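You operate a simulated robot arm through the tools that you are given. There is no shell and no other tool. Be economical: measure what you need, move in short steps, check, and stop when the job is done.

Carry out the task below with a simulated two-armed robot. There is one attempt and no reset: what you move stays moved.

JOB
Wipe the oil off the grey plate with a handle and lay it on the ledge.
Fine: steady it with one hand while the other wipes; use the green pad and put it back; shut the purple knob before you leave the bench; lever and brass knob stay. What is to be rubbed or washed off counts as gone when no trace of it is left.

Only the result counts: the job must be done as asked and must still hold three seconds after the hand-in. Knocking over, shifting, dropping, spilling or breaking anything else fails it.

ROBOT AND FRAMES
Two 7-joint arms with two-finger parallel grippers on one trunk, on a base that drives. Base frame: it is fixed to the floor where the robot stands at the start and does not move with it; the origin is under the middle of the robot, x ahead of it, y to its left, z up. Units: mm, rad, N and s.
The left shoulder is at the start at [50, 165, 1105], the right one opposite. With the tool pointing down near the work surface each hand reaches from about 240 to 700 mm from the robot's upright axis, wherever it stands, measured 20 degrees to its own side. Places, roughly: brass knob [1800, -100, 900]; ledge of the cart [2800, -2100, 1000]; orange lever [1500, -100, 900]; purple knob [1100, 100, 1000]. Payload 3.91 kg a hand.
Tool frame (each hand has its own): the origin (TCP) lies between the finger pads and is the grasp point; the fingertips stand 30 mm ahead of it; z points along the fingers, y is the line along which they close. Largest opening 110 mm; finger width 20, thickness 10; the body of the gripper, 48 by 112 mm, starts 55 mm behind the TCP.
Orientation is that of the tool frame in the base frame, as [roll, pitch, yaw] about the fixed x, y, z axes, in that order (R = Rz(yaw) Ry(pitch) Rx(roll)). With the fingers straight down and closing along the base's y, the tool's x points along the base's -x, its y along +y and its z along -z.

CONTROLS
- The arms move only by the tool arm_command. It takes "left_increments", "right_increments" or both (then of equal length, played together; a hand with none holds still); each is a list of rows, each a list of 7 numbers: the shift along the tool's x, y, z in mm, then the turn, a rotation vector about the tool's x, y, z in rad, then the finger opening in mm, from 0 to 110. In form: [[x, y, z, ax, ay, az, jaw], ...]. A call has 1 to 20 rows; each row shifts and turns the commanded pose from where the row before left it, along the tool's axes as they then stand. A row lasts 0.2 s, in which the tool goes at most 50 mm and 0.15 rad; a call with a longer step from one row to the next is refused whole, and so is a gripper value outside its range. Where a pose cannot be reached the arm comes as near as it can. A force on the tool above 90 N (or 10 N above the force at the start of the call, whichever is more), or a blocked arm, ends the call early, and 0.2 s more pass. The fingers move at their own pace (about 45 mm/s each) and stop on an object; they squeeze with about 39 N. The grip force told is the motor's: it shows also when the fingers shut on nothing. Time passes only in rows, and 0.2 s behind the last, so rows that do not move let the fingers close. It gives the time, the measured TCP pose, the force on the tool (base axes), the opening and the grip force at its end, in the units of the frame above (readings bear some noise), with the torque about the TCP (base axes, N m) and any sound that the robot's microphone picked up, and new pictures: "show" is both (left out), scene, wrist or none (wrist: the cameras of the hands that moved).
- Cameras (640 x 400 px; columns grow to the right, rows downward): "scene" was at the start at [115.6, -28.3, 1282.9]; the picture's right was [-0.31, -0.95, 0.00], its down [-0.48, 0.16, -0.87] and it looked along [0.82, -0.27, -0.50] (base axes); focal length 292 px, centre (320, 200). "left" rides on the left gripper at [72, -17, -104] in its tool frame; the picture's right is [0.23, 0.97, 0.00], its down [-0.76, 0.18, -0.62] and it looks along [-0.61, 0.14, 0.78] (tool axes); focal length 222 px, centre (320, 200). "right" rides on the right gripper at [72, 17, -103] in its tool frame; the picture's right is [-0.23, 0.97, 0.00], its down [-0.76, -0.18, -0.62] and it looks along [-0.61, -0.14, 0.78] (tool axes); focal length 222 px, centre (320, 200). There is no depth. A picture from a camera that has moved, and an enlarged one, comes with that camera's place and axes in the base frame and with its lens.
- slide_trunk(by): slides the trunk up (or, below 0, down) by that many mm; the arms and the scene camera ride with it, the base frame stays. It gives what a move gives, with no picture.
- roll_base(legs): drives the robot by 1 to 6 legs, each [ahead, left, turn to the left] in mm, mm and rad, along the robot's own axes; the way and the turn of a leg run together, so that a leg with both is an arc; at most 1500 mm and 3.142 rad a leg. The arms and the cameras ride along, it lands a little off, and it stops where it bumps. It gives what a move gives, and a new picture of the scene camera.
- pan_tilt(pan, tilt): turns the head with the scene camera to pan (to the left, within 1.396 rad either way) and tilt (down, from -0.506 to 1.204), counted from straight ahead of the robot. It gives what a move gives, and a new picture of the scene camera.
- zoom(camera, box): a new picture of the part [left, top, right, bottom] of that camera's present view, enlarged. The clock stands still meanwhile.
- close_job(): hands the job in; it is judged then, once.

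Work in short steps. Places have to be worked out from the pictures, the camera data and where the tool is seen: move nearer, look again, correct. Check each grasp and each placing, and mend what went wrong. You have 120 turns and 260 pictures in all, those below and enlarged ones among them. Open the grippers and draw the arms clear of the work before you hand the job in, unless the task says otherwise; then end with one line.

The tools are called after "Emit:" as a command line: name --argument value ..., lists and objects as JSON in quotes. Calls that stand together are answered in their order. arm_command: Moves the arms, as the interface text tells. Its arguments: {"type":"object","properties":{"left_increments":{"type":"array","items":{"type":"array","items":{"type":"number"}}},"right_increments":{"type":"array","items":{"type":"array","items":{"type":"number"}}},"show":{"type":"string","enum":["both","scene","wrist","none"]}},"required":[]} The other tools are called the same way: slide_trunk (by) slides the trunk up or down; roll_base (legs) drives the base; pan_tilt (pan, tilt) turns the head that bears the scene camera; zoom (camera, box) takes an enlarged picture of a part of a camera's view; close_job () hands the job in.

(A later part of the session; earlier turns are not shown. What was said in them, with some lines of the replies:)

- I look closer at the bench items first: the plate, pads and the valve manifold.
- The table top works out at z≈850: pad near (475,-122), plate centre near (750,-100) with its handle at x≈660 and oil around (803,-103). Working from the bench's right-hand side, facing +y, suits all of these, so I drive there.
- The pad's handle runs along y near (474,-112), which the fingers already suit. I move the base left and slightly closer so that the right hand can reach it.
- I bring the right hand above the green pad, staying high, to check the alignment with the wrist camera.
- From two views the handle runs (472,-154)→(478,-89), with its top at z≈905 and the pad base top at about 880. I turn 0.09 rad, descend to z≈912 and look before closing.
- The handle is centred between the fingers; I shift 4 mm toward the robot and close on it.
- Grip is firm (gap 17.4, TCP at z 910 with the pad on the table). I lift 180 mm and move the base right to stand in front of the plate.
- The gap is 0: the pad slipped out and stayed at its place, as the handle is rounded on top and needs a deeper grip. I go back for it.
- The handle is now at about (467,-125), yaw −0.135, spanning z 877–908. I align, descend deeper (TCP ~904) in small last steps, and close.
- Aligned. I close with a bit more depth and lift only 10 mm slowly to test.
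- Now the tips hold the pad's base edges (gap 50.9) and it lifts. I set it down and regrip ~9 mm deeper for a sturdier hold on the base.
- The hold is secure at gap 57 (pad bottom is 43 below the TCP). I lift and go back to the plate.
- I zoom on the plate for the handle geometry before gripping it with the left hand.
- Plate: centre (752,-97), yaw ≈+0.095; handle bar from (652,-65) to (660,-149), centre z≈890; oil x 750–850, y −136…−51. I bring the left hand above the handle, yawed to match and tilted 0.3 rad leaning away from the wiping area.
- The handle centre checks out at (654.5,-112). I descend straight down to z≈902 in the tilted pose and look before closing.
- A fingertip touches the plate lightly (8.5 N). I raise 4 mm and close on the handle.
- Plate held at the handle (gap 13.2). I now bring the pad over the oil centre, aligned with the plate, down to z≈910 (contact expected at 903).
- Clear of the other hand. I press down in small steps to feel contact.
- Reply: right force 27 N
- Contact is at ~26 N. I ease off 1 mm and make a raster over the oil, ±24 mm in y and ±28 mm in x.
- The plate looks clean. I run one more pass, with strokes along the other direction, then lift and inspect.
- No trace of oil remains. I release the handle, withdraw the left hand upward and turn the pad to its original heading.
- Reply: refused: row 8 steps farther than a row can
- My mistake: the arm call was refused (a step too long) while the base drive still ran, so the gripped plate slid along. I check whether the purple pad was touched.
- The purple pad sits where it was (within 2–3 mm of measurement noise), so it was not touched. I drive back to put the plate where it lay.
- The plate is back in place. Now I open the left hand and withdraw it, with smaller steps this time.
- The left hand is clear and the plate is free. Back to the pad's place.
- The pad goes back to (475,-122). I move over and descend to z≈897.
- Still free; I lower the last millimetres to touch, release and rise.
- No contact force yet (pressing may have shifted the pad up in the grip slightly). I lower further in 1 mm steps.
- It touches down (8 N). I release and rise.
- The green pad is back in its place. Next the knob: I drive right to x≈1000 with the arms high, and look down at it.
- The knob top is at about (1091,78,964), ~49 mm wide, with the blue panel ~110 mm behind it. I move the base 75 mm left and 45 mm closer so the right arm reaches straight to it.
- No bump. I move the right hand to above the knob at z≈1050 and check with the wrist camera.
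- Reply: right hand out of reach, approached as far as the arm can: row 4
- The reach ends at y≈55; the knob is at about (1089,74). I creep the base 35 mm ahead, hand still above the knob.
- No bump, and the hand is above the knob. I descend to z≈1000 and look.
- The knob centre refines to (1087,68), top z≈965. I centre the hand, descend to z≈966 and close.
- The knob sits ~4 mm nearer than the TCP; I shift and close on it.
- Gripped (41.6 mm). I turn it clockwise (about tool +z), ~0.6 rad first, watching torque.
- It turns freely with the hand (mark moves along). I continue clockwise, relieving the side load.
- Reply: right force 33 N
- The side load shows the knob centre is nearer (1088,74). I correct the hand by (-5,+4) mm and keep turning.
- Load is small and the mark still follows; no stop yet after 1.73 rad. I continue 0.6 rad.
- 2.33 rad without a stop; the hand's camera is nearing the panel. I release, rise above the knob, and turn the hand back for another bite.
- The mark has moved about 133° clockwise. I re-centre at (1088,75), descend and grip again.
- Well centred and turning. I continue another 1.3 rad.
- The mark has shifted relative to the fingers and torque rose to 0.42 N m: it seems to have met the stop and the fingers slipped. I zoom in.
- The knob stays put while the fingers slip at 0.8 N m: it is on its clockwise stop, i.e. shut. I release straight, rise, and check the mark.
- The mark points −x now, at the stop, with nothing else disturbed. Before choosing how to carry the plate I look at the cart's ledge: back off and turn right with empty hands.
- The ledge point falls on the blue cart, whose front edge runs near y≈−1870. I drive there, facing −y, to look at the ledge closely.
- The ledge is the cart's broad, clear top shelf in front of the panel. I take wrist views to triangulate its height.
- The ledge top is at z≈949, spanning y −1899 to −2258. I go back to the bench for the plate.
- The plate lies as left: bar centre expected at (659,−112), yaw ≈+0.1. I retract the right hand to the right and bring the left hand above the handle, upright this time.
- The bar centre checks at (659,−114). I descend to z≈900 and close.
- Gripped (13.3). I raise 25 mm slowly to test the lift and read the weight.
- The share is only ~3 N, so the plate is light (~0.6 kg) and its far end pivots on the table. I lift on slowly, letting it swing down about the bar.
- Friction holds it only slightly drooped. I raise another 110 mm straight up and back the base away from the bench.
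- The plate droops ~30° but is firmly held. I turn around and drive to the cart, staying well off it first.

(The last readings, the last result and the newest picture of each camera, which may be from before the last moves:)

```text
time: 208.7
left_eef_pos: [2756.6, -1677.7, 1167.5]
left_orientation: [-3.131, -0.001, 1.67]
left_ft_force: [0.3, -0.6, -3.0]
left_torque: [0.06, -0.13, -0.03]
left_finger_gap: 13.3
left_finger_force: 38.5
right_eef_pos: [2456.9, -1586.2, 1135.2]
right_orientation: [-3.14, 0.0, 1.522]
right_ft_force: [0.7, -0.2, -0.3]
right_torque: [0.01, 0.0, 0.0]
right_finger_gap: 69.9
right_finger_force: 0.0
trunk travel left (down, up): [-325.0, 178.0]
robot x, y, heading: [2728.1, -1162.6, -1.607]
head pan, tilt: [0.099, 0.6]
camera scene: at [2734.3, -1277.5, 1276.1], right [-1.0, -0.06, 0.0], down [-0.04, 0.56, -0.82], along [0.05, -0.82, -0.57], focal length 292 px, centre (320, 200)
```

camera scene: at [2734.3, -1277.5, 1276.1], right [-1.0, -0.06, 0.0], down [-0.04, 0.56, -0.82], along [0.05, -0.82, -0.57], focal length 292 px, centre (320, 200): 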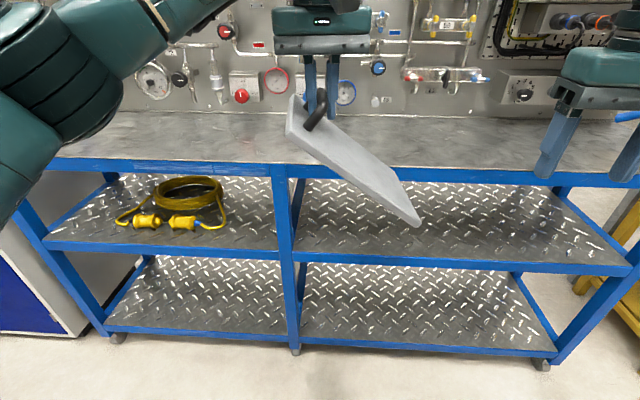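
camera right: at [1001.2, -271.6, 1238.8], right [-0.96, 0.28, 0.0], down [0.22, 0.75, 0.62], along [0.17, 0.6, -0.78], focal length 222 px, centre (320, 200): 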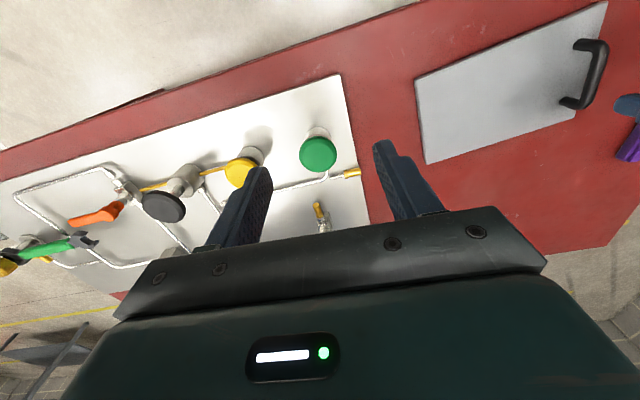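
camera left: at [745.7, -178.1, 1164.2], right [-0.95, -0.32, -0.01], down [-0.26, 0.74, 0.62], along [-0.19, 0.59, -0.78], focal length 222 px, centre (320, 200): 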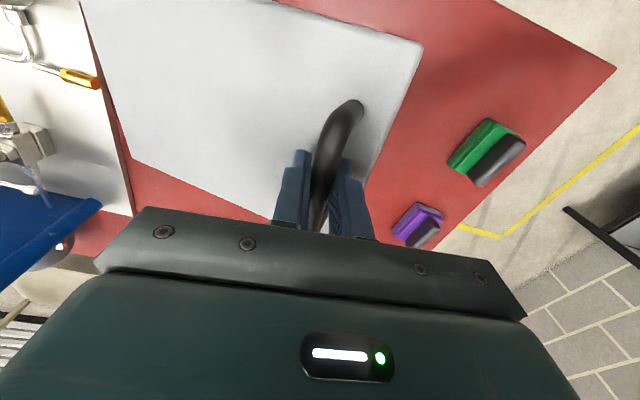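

The plate droops ~42°. I raise the hand 65 mm to be safe, square up with the cart and drive ahead over the ledge.

Emit:
arm_command --left_increments '[[0, 0, -20, 0, 0, 0, 0], [0, 0, -22, 0, 0, 0, 0], [0, 0, -22, 0, 0, 0, 0], [0, 0, 0, 0, 0, 0, 0]]' --show "none"

Emit:
roll_base --legs '[[0, 0, 0.036], [200, 0, 0], [135, 0, 0]]'

Emit:
zoom --camera "left" --box '[0, 0, 640, 400]'

```text
time: 209.7
left_eef_pos: [2758.4, -1677.8, 1232.6]
left_orientation: [-3.132, 0.0, 1.671]
left_ft_force: [0.2, 0.3, -3.3]
left_torque: [0.02, -0.19, -0.02]
left_finger_gap: 13.3
left_finger_force: 38.9
right_eef_pos: [2455.7, -1586.0, 1136.1]
right_orientation: [-3.141, 0.0, 1.522]
right_ft_force: [0.0, 0.4, 0.5]
right_torque: [0.01, -0.01, -0.02]
right_finger_gap: 70.3
right_finger_force: 0.0
trunk travel left (down, up): [-325.0, 178.0]
robot x, y, heading: [2728.3, -1159.0, -1.605]
head pan, tilt: [0.099, 0.6]
```

```text
time: 212.6
left_eef_pos: [2777.1, -2011.2, 1231.6]
left_orientation: [-3.131, -0.001, 1.706]
left_ft_force: [-0.2, -0.7, -2.9]
left_torque: [0.03, -0.11, -0.03]
left_finger_gap: 13.0
left_finger_force: 39.2
right_eef_pos: [2472.1, -1930.4, 1135.2]
right_orientation: [3.141, 0.001, 1.559]
right_ft_force: [-1.1, 0.2, 0.5]
right_torque: [0.04, -0.01, -0.03]
right_finger_gap: 70.2
right_finger_force: 0.0
trunk travel left (down, up): [-325.0, 178.0]
robot x, y, heading: [2732.6, -1495.2, -1.571]
head pan, tilt: [0.099, 0.6]
camera scene: at [2739.0, -1611.6, 1276.0], right [-0.99, -0.1, 0.0], down [-0.06, 0.56, -0.82], along [0.08, -0.82, -0.57], focal length 292 px, centre (320, 200)
```

scene: 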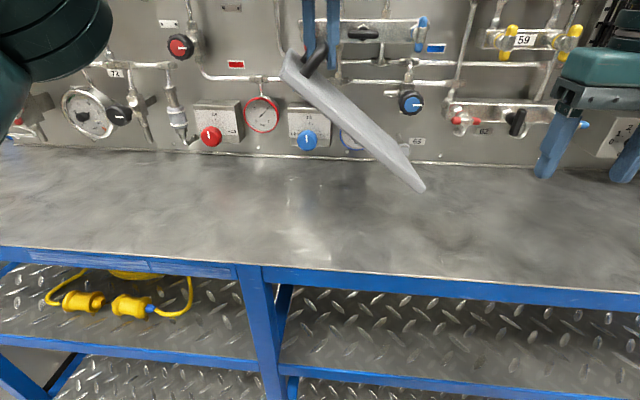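

```text
1.00 times, centred on (320, 200) of left (not enlarged: the box is as wide or as high as the picture)
camera zoom: at [2752.4, -1940.7, 1335.0], right [0.93, 0.36, -0.01], down [0.29, -0.73, 0.62], along [0.21, -0.58, -0.78], focal length 222 px, centre (320, 200)
```

zoom: 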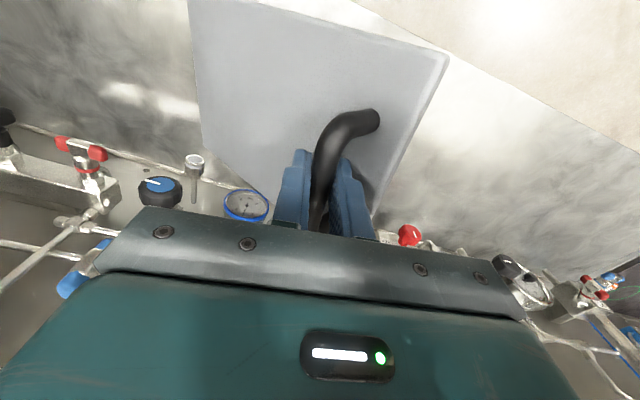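

Over the ledge now. I square the plate's yaw, move 30 mm further in (y≈−2040), and descend to z≈1150.

Emit:
arm_command --left_increments '[[-15, 0, 0, 0, 0, 0.068, 0], [-15, 0, 0, 0, 0, 0.067, 0], [0, 0, 20, 0, 0, 0, 0], [0, 0, 20, 0, 0, 0, 0], [0, 0, 20, 0, 0, 0, 0], [0, 0, 20, 0, 0, 0, 0], [0, 0, 0, 0, 0, 0, 0]]'

```text
time: 214.2
left_eef_pos: [2774.4, -2039.8, 1139.2]
left_orientation: [-3.131, 0.002, 1.573]
left_ft_force: [-0.1, -0.4, -3.6]
left_torque: [0.03, -0.12, 0.0]
left_finger_gap: 13.5
left_finger_force: 38.6
left hand out of reach, approached as far as the arm can: row 2
right_eef_pos: [2471.9, -1929.9, 1136.0]
right_orientation: [-3.14, 0.0, 1.559]
right_ft_force: [0.0, 0.1, 0.5]
right_torque: [-0.01, -0.01, 0.05]
right_finger_gap: 70.0
right_finger_force: 0.0
trunk travel left (down, up): [-325.0, 178.0]
robot x, y, heading: [2730.0, -1491.1, -1.572]
head pan, tilt: [0.099, 0.6]
camera scene: at [2739.0, -1610.6, 1276.2], right [-0.99, -0.1, 0.0], down [-0.06, 0.56, -0.82], along [0.08, -0.82, -0.57], focal length 292 px, centre (320, 200)
camera left: at [2758.6, -1965.4, 1242.1], right [0.97, 0.23, -0.01], down [0.19, -0.76, 0.62], along [0.13, -0.61, -0.78], focal length 222 px, centre (320, 200)
```

scene: 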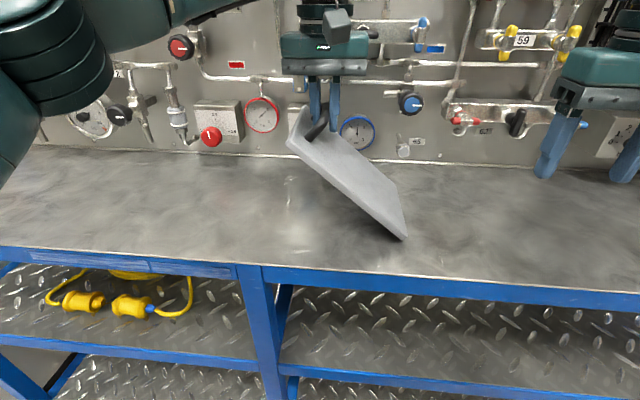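
left: 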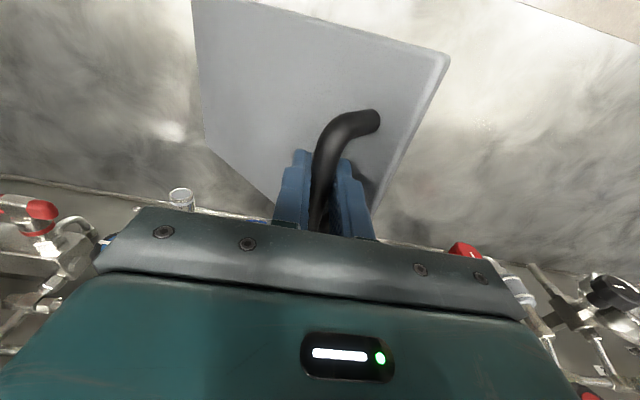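

Still hanging free (−3.6 N). I lower a little to find the contact of the lower edge.

Emit:
arm_command --left_increments '[[0, 0, 5, 0, 0, 0, 0], [0, 0, 5, 0, 0, 0, 0], [0, 0, 5, 0, 0, 0, 0], [0, 0, 0, 0, 0, 0, 0]]' --show "none"

Emit:
zoom --camera "scene" --box '[260, 60, 460, 260]'

```text
time: 215.2
left_eef_pos: [2775.1, -2038.4, 1125.3]
left_orientation: [-3.13, 0.004, 1.573]
left_ft_force: [1.5, -0.9, 0.1]
left_torque: [-0.34, 0.12, 0.15]
left_finger_gap: 13.2
left_finger_force: 39.2
right_eef_pos: [2473.5, -1929.9, 1136.6]
right_orientation: [-3.14, 0.001, 1.557]
right_ft_force: [-0.3, 1.2, -0.3]
right_torque: [-0.02, 0.0, 0.02]
right_finger_gap: 70.1
right_finger_force: 0.2
trunk travel left (down, up): [-325.0, 178.0]
robot x, y, heading: [2729.3, -1491.9, -1.572]
head pan, tilt: [0.099, 0.6]
```

```text
2.00 times, centred on (360, 160) of scene
camera zoom: at [2739.2, -1610.5, 1276.2], right [-0.99, -0.1, 0.0], down [-0.06, 0.56, -0.83], along [0.08, -0.82, -0.56], focal length 584 px, centre (240, 280)
```

zoom: 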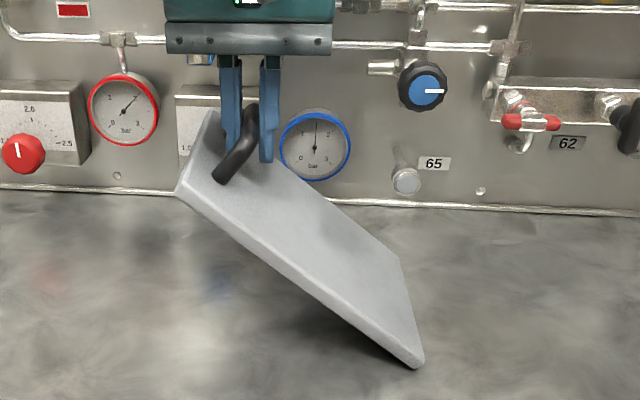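

The lower edge touches (near side first); plate angle ≈38°. I lay it down along the arc: bar moving left (+x) and down, to z≈1017.

Emit:
arm_command --left_increments '[[0, 8, 10, 0, 0, 0, 0], [0, 9, 12, 0, 0, 0, 0], [0, 9, 12, 0, 0, 0, 0], [0, 8, 12, 0, 0, 0, 0], [0, 6, 12, 0, 0, 0, 0], [0, 6, 12, 0, 0, 0, 0], [0, 5, 12, 0, 0, 0, 0], [0, 3, 12, 0, 0, 0, 0], [0, 3, 12, 0, 0, 0, 0], [0, 0, 0, 0, 0, 0, 0]]'

Emit:
zoom --camera "scene" --box '[220, 60, 460, 260]'

```text
time: 217.4
left_eef_pos: [2830.2, -2038.0, 1017.9]
left_orientation: [-3.131, 0.003, 1.573]
left_ft_force: [-0.4, 0.4, -1.4]
left_torque: [-0.07, -0.02, 0.03]
left_finger_gap: 13.1
left_finger_force: 38.9
right_eef_pos: [2473.6, -1928.3, 1135.3]
right_orientation: [-3.14, -0.002, 1.559]
right_ft_force: [0.8, 0.4, 0.2]
right_torque: [-0.03, -0.01, -0.03]
right_finger_gap: 69.8
right_finger_force: 0.0
trunk travel left (down, up): [-325.0, 178.0]
robot x, y, heading: [2729.2, -1491.7, -1.569]
head pan, tilt: [0.099, 0.6]
camera scene: at [2739.0, -1610.7, 1276.1], right [-0.99, -0.1, 0.0], down [-0.06, 0.56, -0.82], along [0.08, -0.82, -0.57], focal length 292 px, centre (320, 200)
camera left: at [2814.3, -1965.2, 1121.1], right [0.97, 0.23, -0.01], down [0.19, -0.76, 0.62], along [0.13, -0.61, -0.78], focal length 222 px, centre (320, 200)
```

scene: 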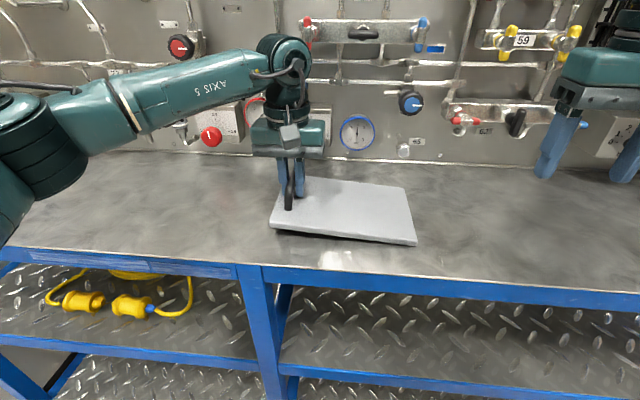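
left: 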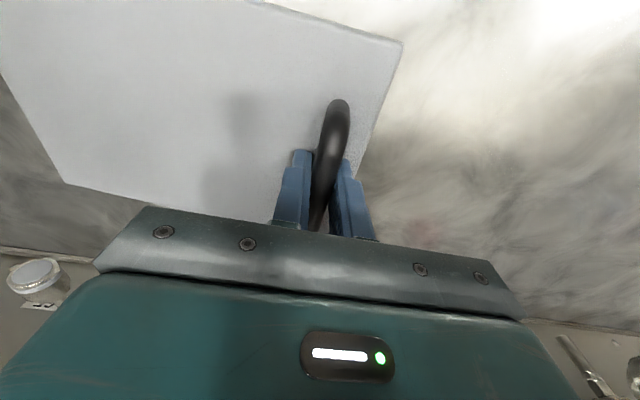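

```text
2.00 times, centred on (340, 160) of scene
camera zoom: at [2739.0, -1610.7, 1276.1], right [-0.99, -0.1, 0.0], down [-0.06, 0.56, -0.82], along [0.08, -0.82, -0.57], focal length 584 px, centre (280, 280)
```

zoom: 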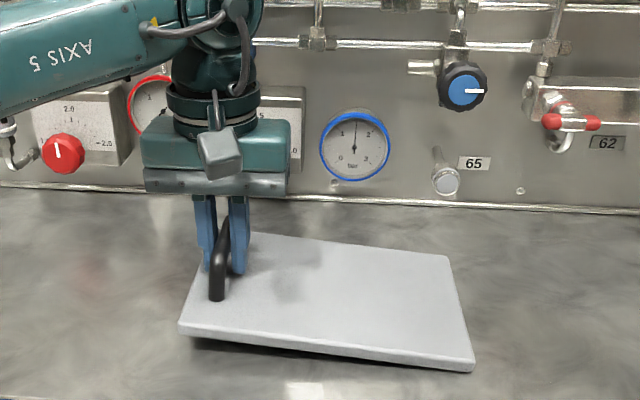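

Nearly flat: the handle end is still slightly up. I lower in small steps to the surface.

Emit:
arm_command --left_increments '[[0, 2, 6, 0, 0, 0, 0], [0, 1, 5, 0, 0, 0, 0], [0, 0, 3, 0, 0, 0, 0], [0, 0, 2, 0, 0, 0, 0], [0, 0, 0, 0, 0, 0, 0]]' --show "none"

Emit:
zoom --camera "scene" --box '[220, 60, 460, 260]'

```text
time: 218.6
left_eef_pos: [2832.0, -2038.8, 1001.9]
left_orientation: [-3.132, 0.005, 1.574]
left_ft_force: [-0.5, -0.7, -1.6]
left_torque: [-0.12, -0.01, 0.02]
left_finger_gap: 13.4
left_finger_force: 39.3
right_eef_pos: [2472.5, -1929.6, 1136.9]
right_orientation: [3.14, 0.001, 1.558]
right_ft_force: [0.6, 0.4, 0.0]
right_torque: [-0.01, 0.0, 0.01]
right_finger_gap: 70.1
right_finger_force: 0.0
trunk travel left (down, up): [-325.0, 178.0]
robot x, y, heading: [2728.7, -1495.2, -1.571]
head pan, tilt: [0.099, 0.6]
```

```text
2.00 times, centred on (340, 160) of scene
camera zoom: at [2739.1, -1610.6, 1276.1], right [-0.99, -0.1, 0.0], down [-0.06, 0.56, -0.82], along [0.08, -0.82, -0.57], focal length 584 px, centre (280, 280)
```

zoom: 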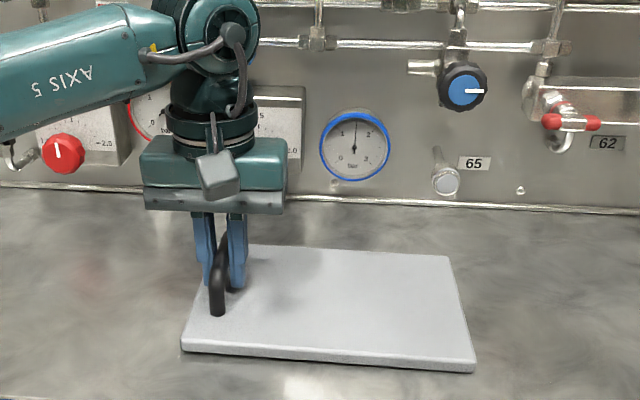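

A couple of millimetres remain; I go on until the force turns upward.

Emit:
arm_command --left_increments '[[0, 0, 2, 0, 0, 0, 0], [0, 0, 1, 0, 0, 0, 0], [0, 0, 1, 0, 0, 0, 0], [0, 0, 0, 0, 0, 0, 0]]' --show "none"

```text
time: 219.6
left_eef_pos: [2832.8, -2039.0, 999.6]
left_orientation: [-3.129, 0.005, 1.573]
left_ft_force: [0.9, -2.2, 11.6]
left_torque: [0.96, -0.02, 0.04]
left_finger_gap: 13.2
left_finger_force: 39.0
right_eef_pos: [2471.2, -1929.0, 1136.8]
right_orientation: [-3.141, 0.002, 1.559]
right_ft_force: [-0.3, -0.4, -0.2]
right_torque: [0.01, 0.0, -0.02]
right_finger_gap: 70.0
right_finger_force: 0.1
trunk travel left (down, up): [-325.0, 178.0]
robot x, y, heading: [2726.4, -1494.7, -1.569]
head pan, tilt: [0.099, 0.6]
```

The plate rests on the ledge (11.6 N up). I ease up 2 mm, open, and draw the hand up.

Emit:
arm_command --left_increments '[[0, 0, -2, 0, 0, 0, 13], [0, 0, 0, 0, 0, 0, 40], [0, 0, 0, 0, 0, 0, 40], [0, 0, -10, 0, 0, 0, 40], [0, 0, -25, 0, 0, 0, 40], [0, 0, -40, 0, 0, 0, 40], [0, 0, -40, 0, 0, 0, 60], [0, 0, -40, 0, 0, 0, 60], [0, 0, 0, 0, 0, 0, 60]]'

Emit:
zoom --camera "scene" --box '[220, 60, 460, 260]'

```text
time: 221.6
left_eef_pos: [2834.4, -2036.3, 1157.4]
left_orientation: [-3.131, 0.003, 1.572]
left_ft_force: [0.6, 0.3, -0.3]
left_torque: [0.0, 0.05, 0.01]
left_finger_gap: 60.0
left_finger_force: 0.1
right_eef_pos: [2472.2, -1929.7, 1136.5]
right_orientation: [-3.141, 0.0, 1.56]
right_ft_force: [0.2, 0.2, 0.2]
right_torque: [0.01, -0.01, 0.01]
right_finger_gap: 70.0
right_finger_force: 0.1
trunk travel left (down, up): [-325.0, 178.0]
robot x, y, heading: [2733.2, -1493.8, -1.569]
head pan, tilt: [0.099, 0.6]
camera scene: at [2739.2, -1610.6, 1276.1], right [-0.99, -0.1, 0.0], down [-0.06, 0.56, -0.82], along [0.08, -0.82, -0.57], focal length 292 px, centre (320, 200)
camera left: at [2819.7, -1963.6, 1259.2], right [0.97, 0.23, -0.01], down [0.19, -0.76, 0.62], along [0.13, -0.61, -0.78], focal length 222 px, centre (320, 200)
```

scene: 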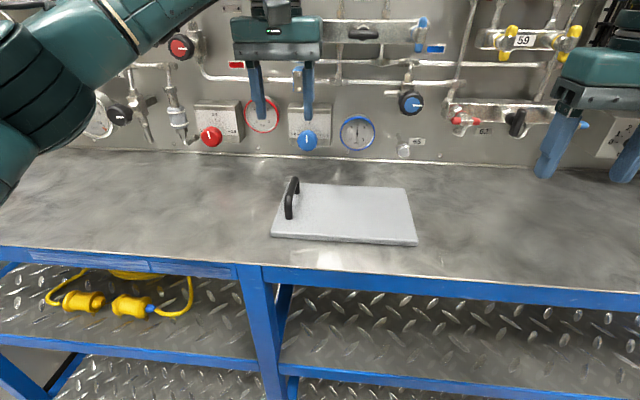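
left: 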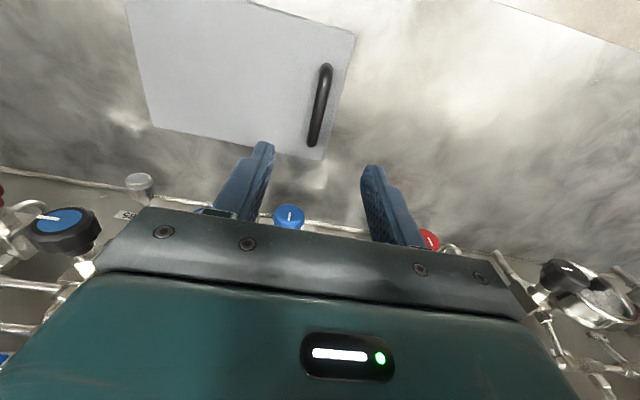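

```text
2.00 times, centred on (340, 160) of scene
camera zoom: at [2739.2, -1610.6, 1276.1], right [-0.99, -0.1, 0.0], down [-0.06, 0.56, -0.82], along [0.08, -0.82, -0.57], focal length 584 px, centre (280, 280)
```

zoom: 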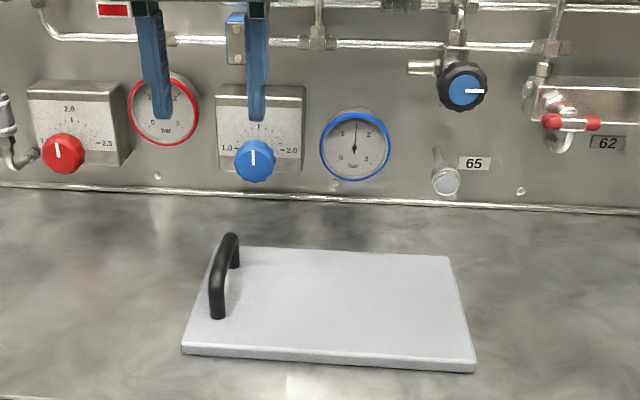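

The plate lies flat, clean and free on the ledge. I back the robot clear.

Emit:
roll_base --legs '[[-350, 0, 0]]'

```text
time: 223.9
left_eef_pos: [2834.3, -1683.7, 1156.6]
left_orientation: [-3.131, 0.005, 1.571]
left_ft_force: [0.1, 0.4, 0.0]
left_torque: [0.0, 0.02, 0.0]
left_finger_gap: 60.2
left_finger_force: 0.0
right_eef_pos: [2470.2, -1575.7, 1136.3]
right_orientation: [-3.141, 0.002, 1.555]
right_ft_force: [-0.7, 0.3, 0.3]
right_torque: [-0.03, -0.01, 0.01]
right_finger_gap: 70.1
right_finger_force: 0.0
trunk travel left (down, up): [-325.0, 178.0]
robot x, y, heading: [2727.6, -1138.1, -1.576]
head pan, tilt: [0.099, 0.6]
camera scene: at [2738.9, -1256.6, 1276.3], right [-1.0, -0.1, 0.0], down [-0.06, 0.56, -0.83], along [0.08, -0.82, -0.56], focal length 292 px, centre (320, 200)
```

scene: 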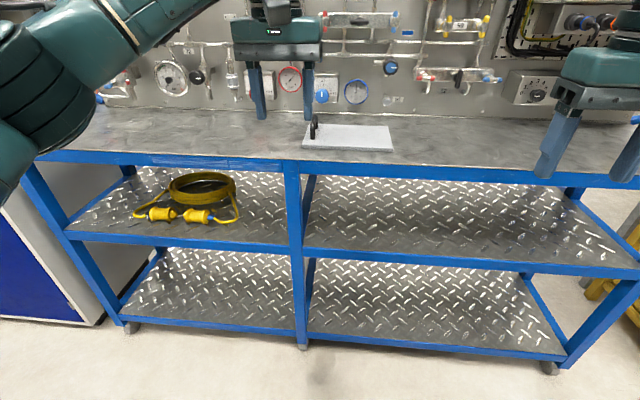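

Every part of the job is done and both hands are open and clear, so I hand it in.

Emit:
close_job

```text
The job is handed in.
```

The grey plate is wiped with no oil left to see and lies flat on the cart's ledge. The green pad is back in its place, the purple knob is turned clockwise to its stop (I took that as shut; the knob has no marking to confirm it), and the lever and brass knob were left alone. One slip: I once drove the base while still gripping the plate, which slid it about 365 mm along the bench and back without touching anything I could see.
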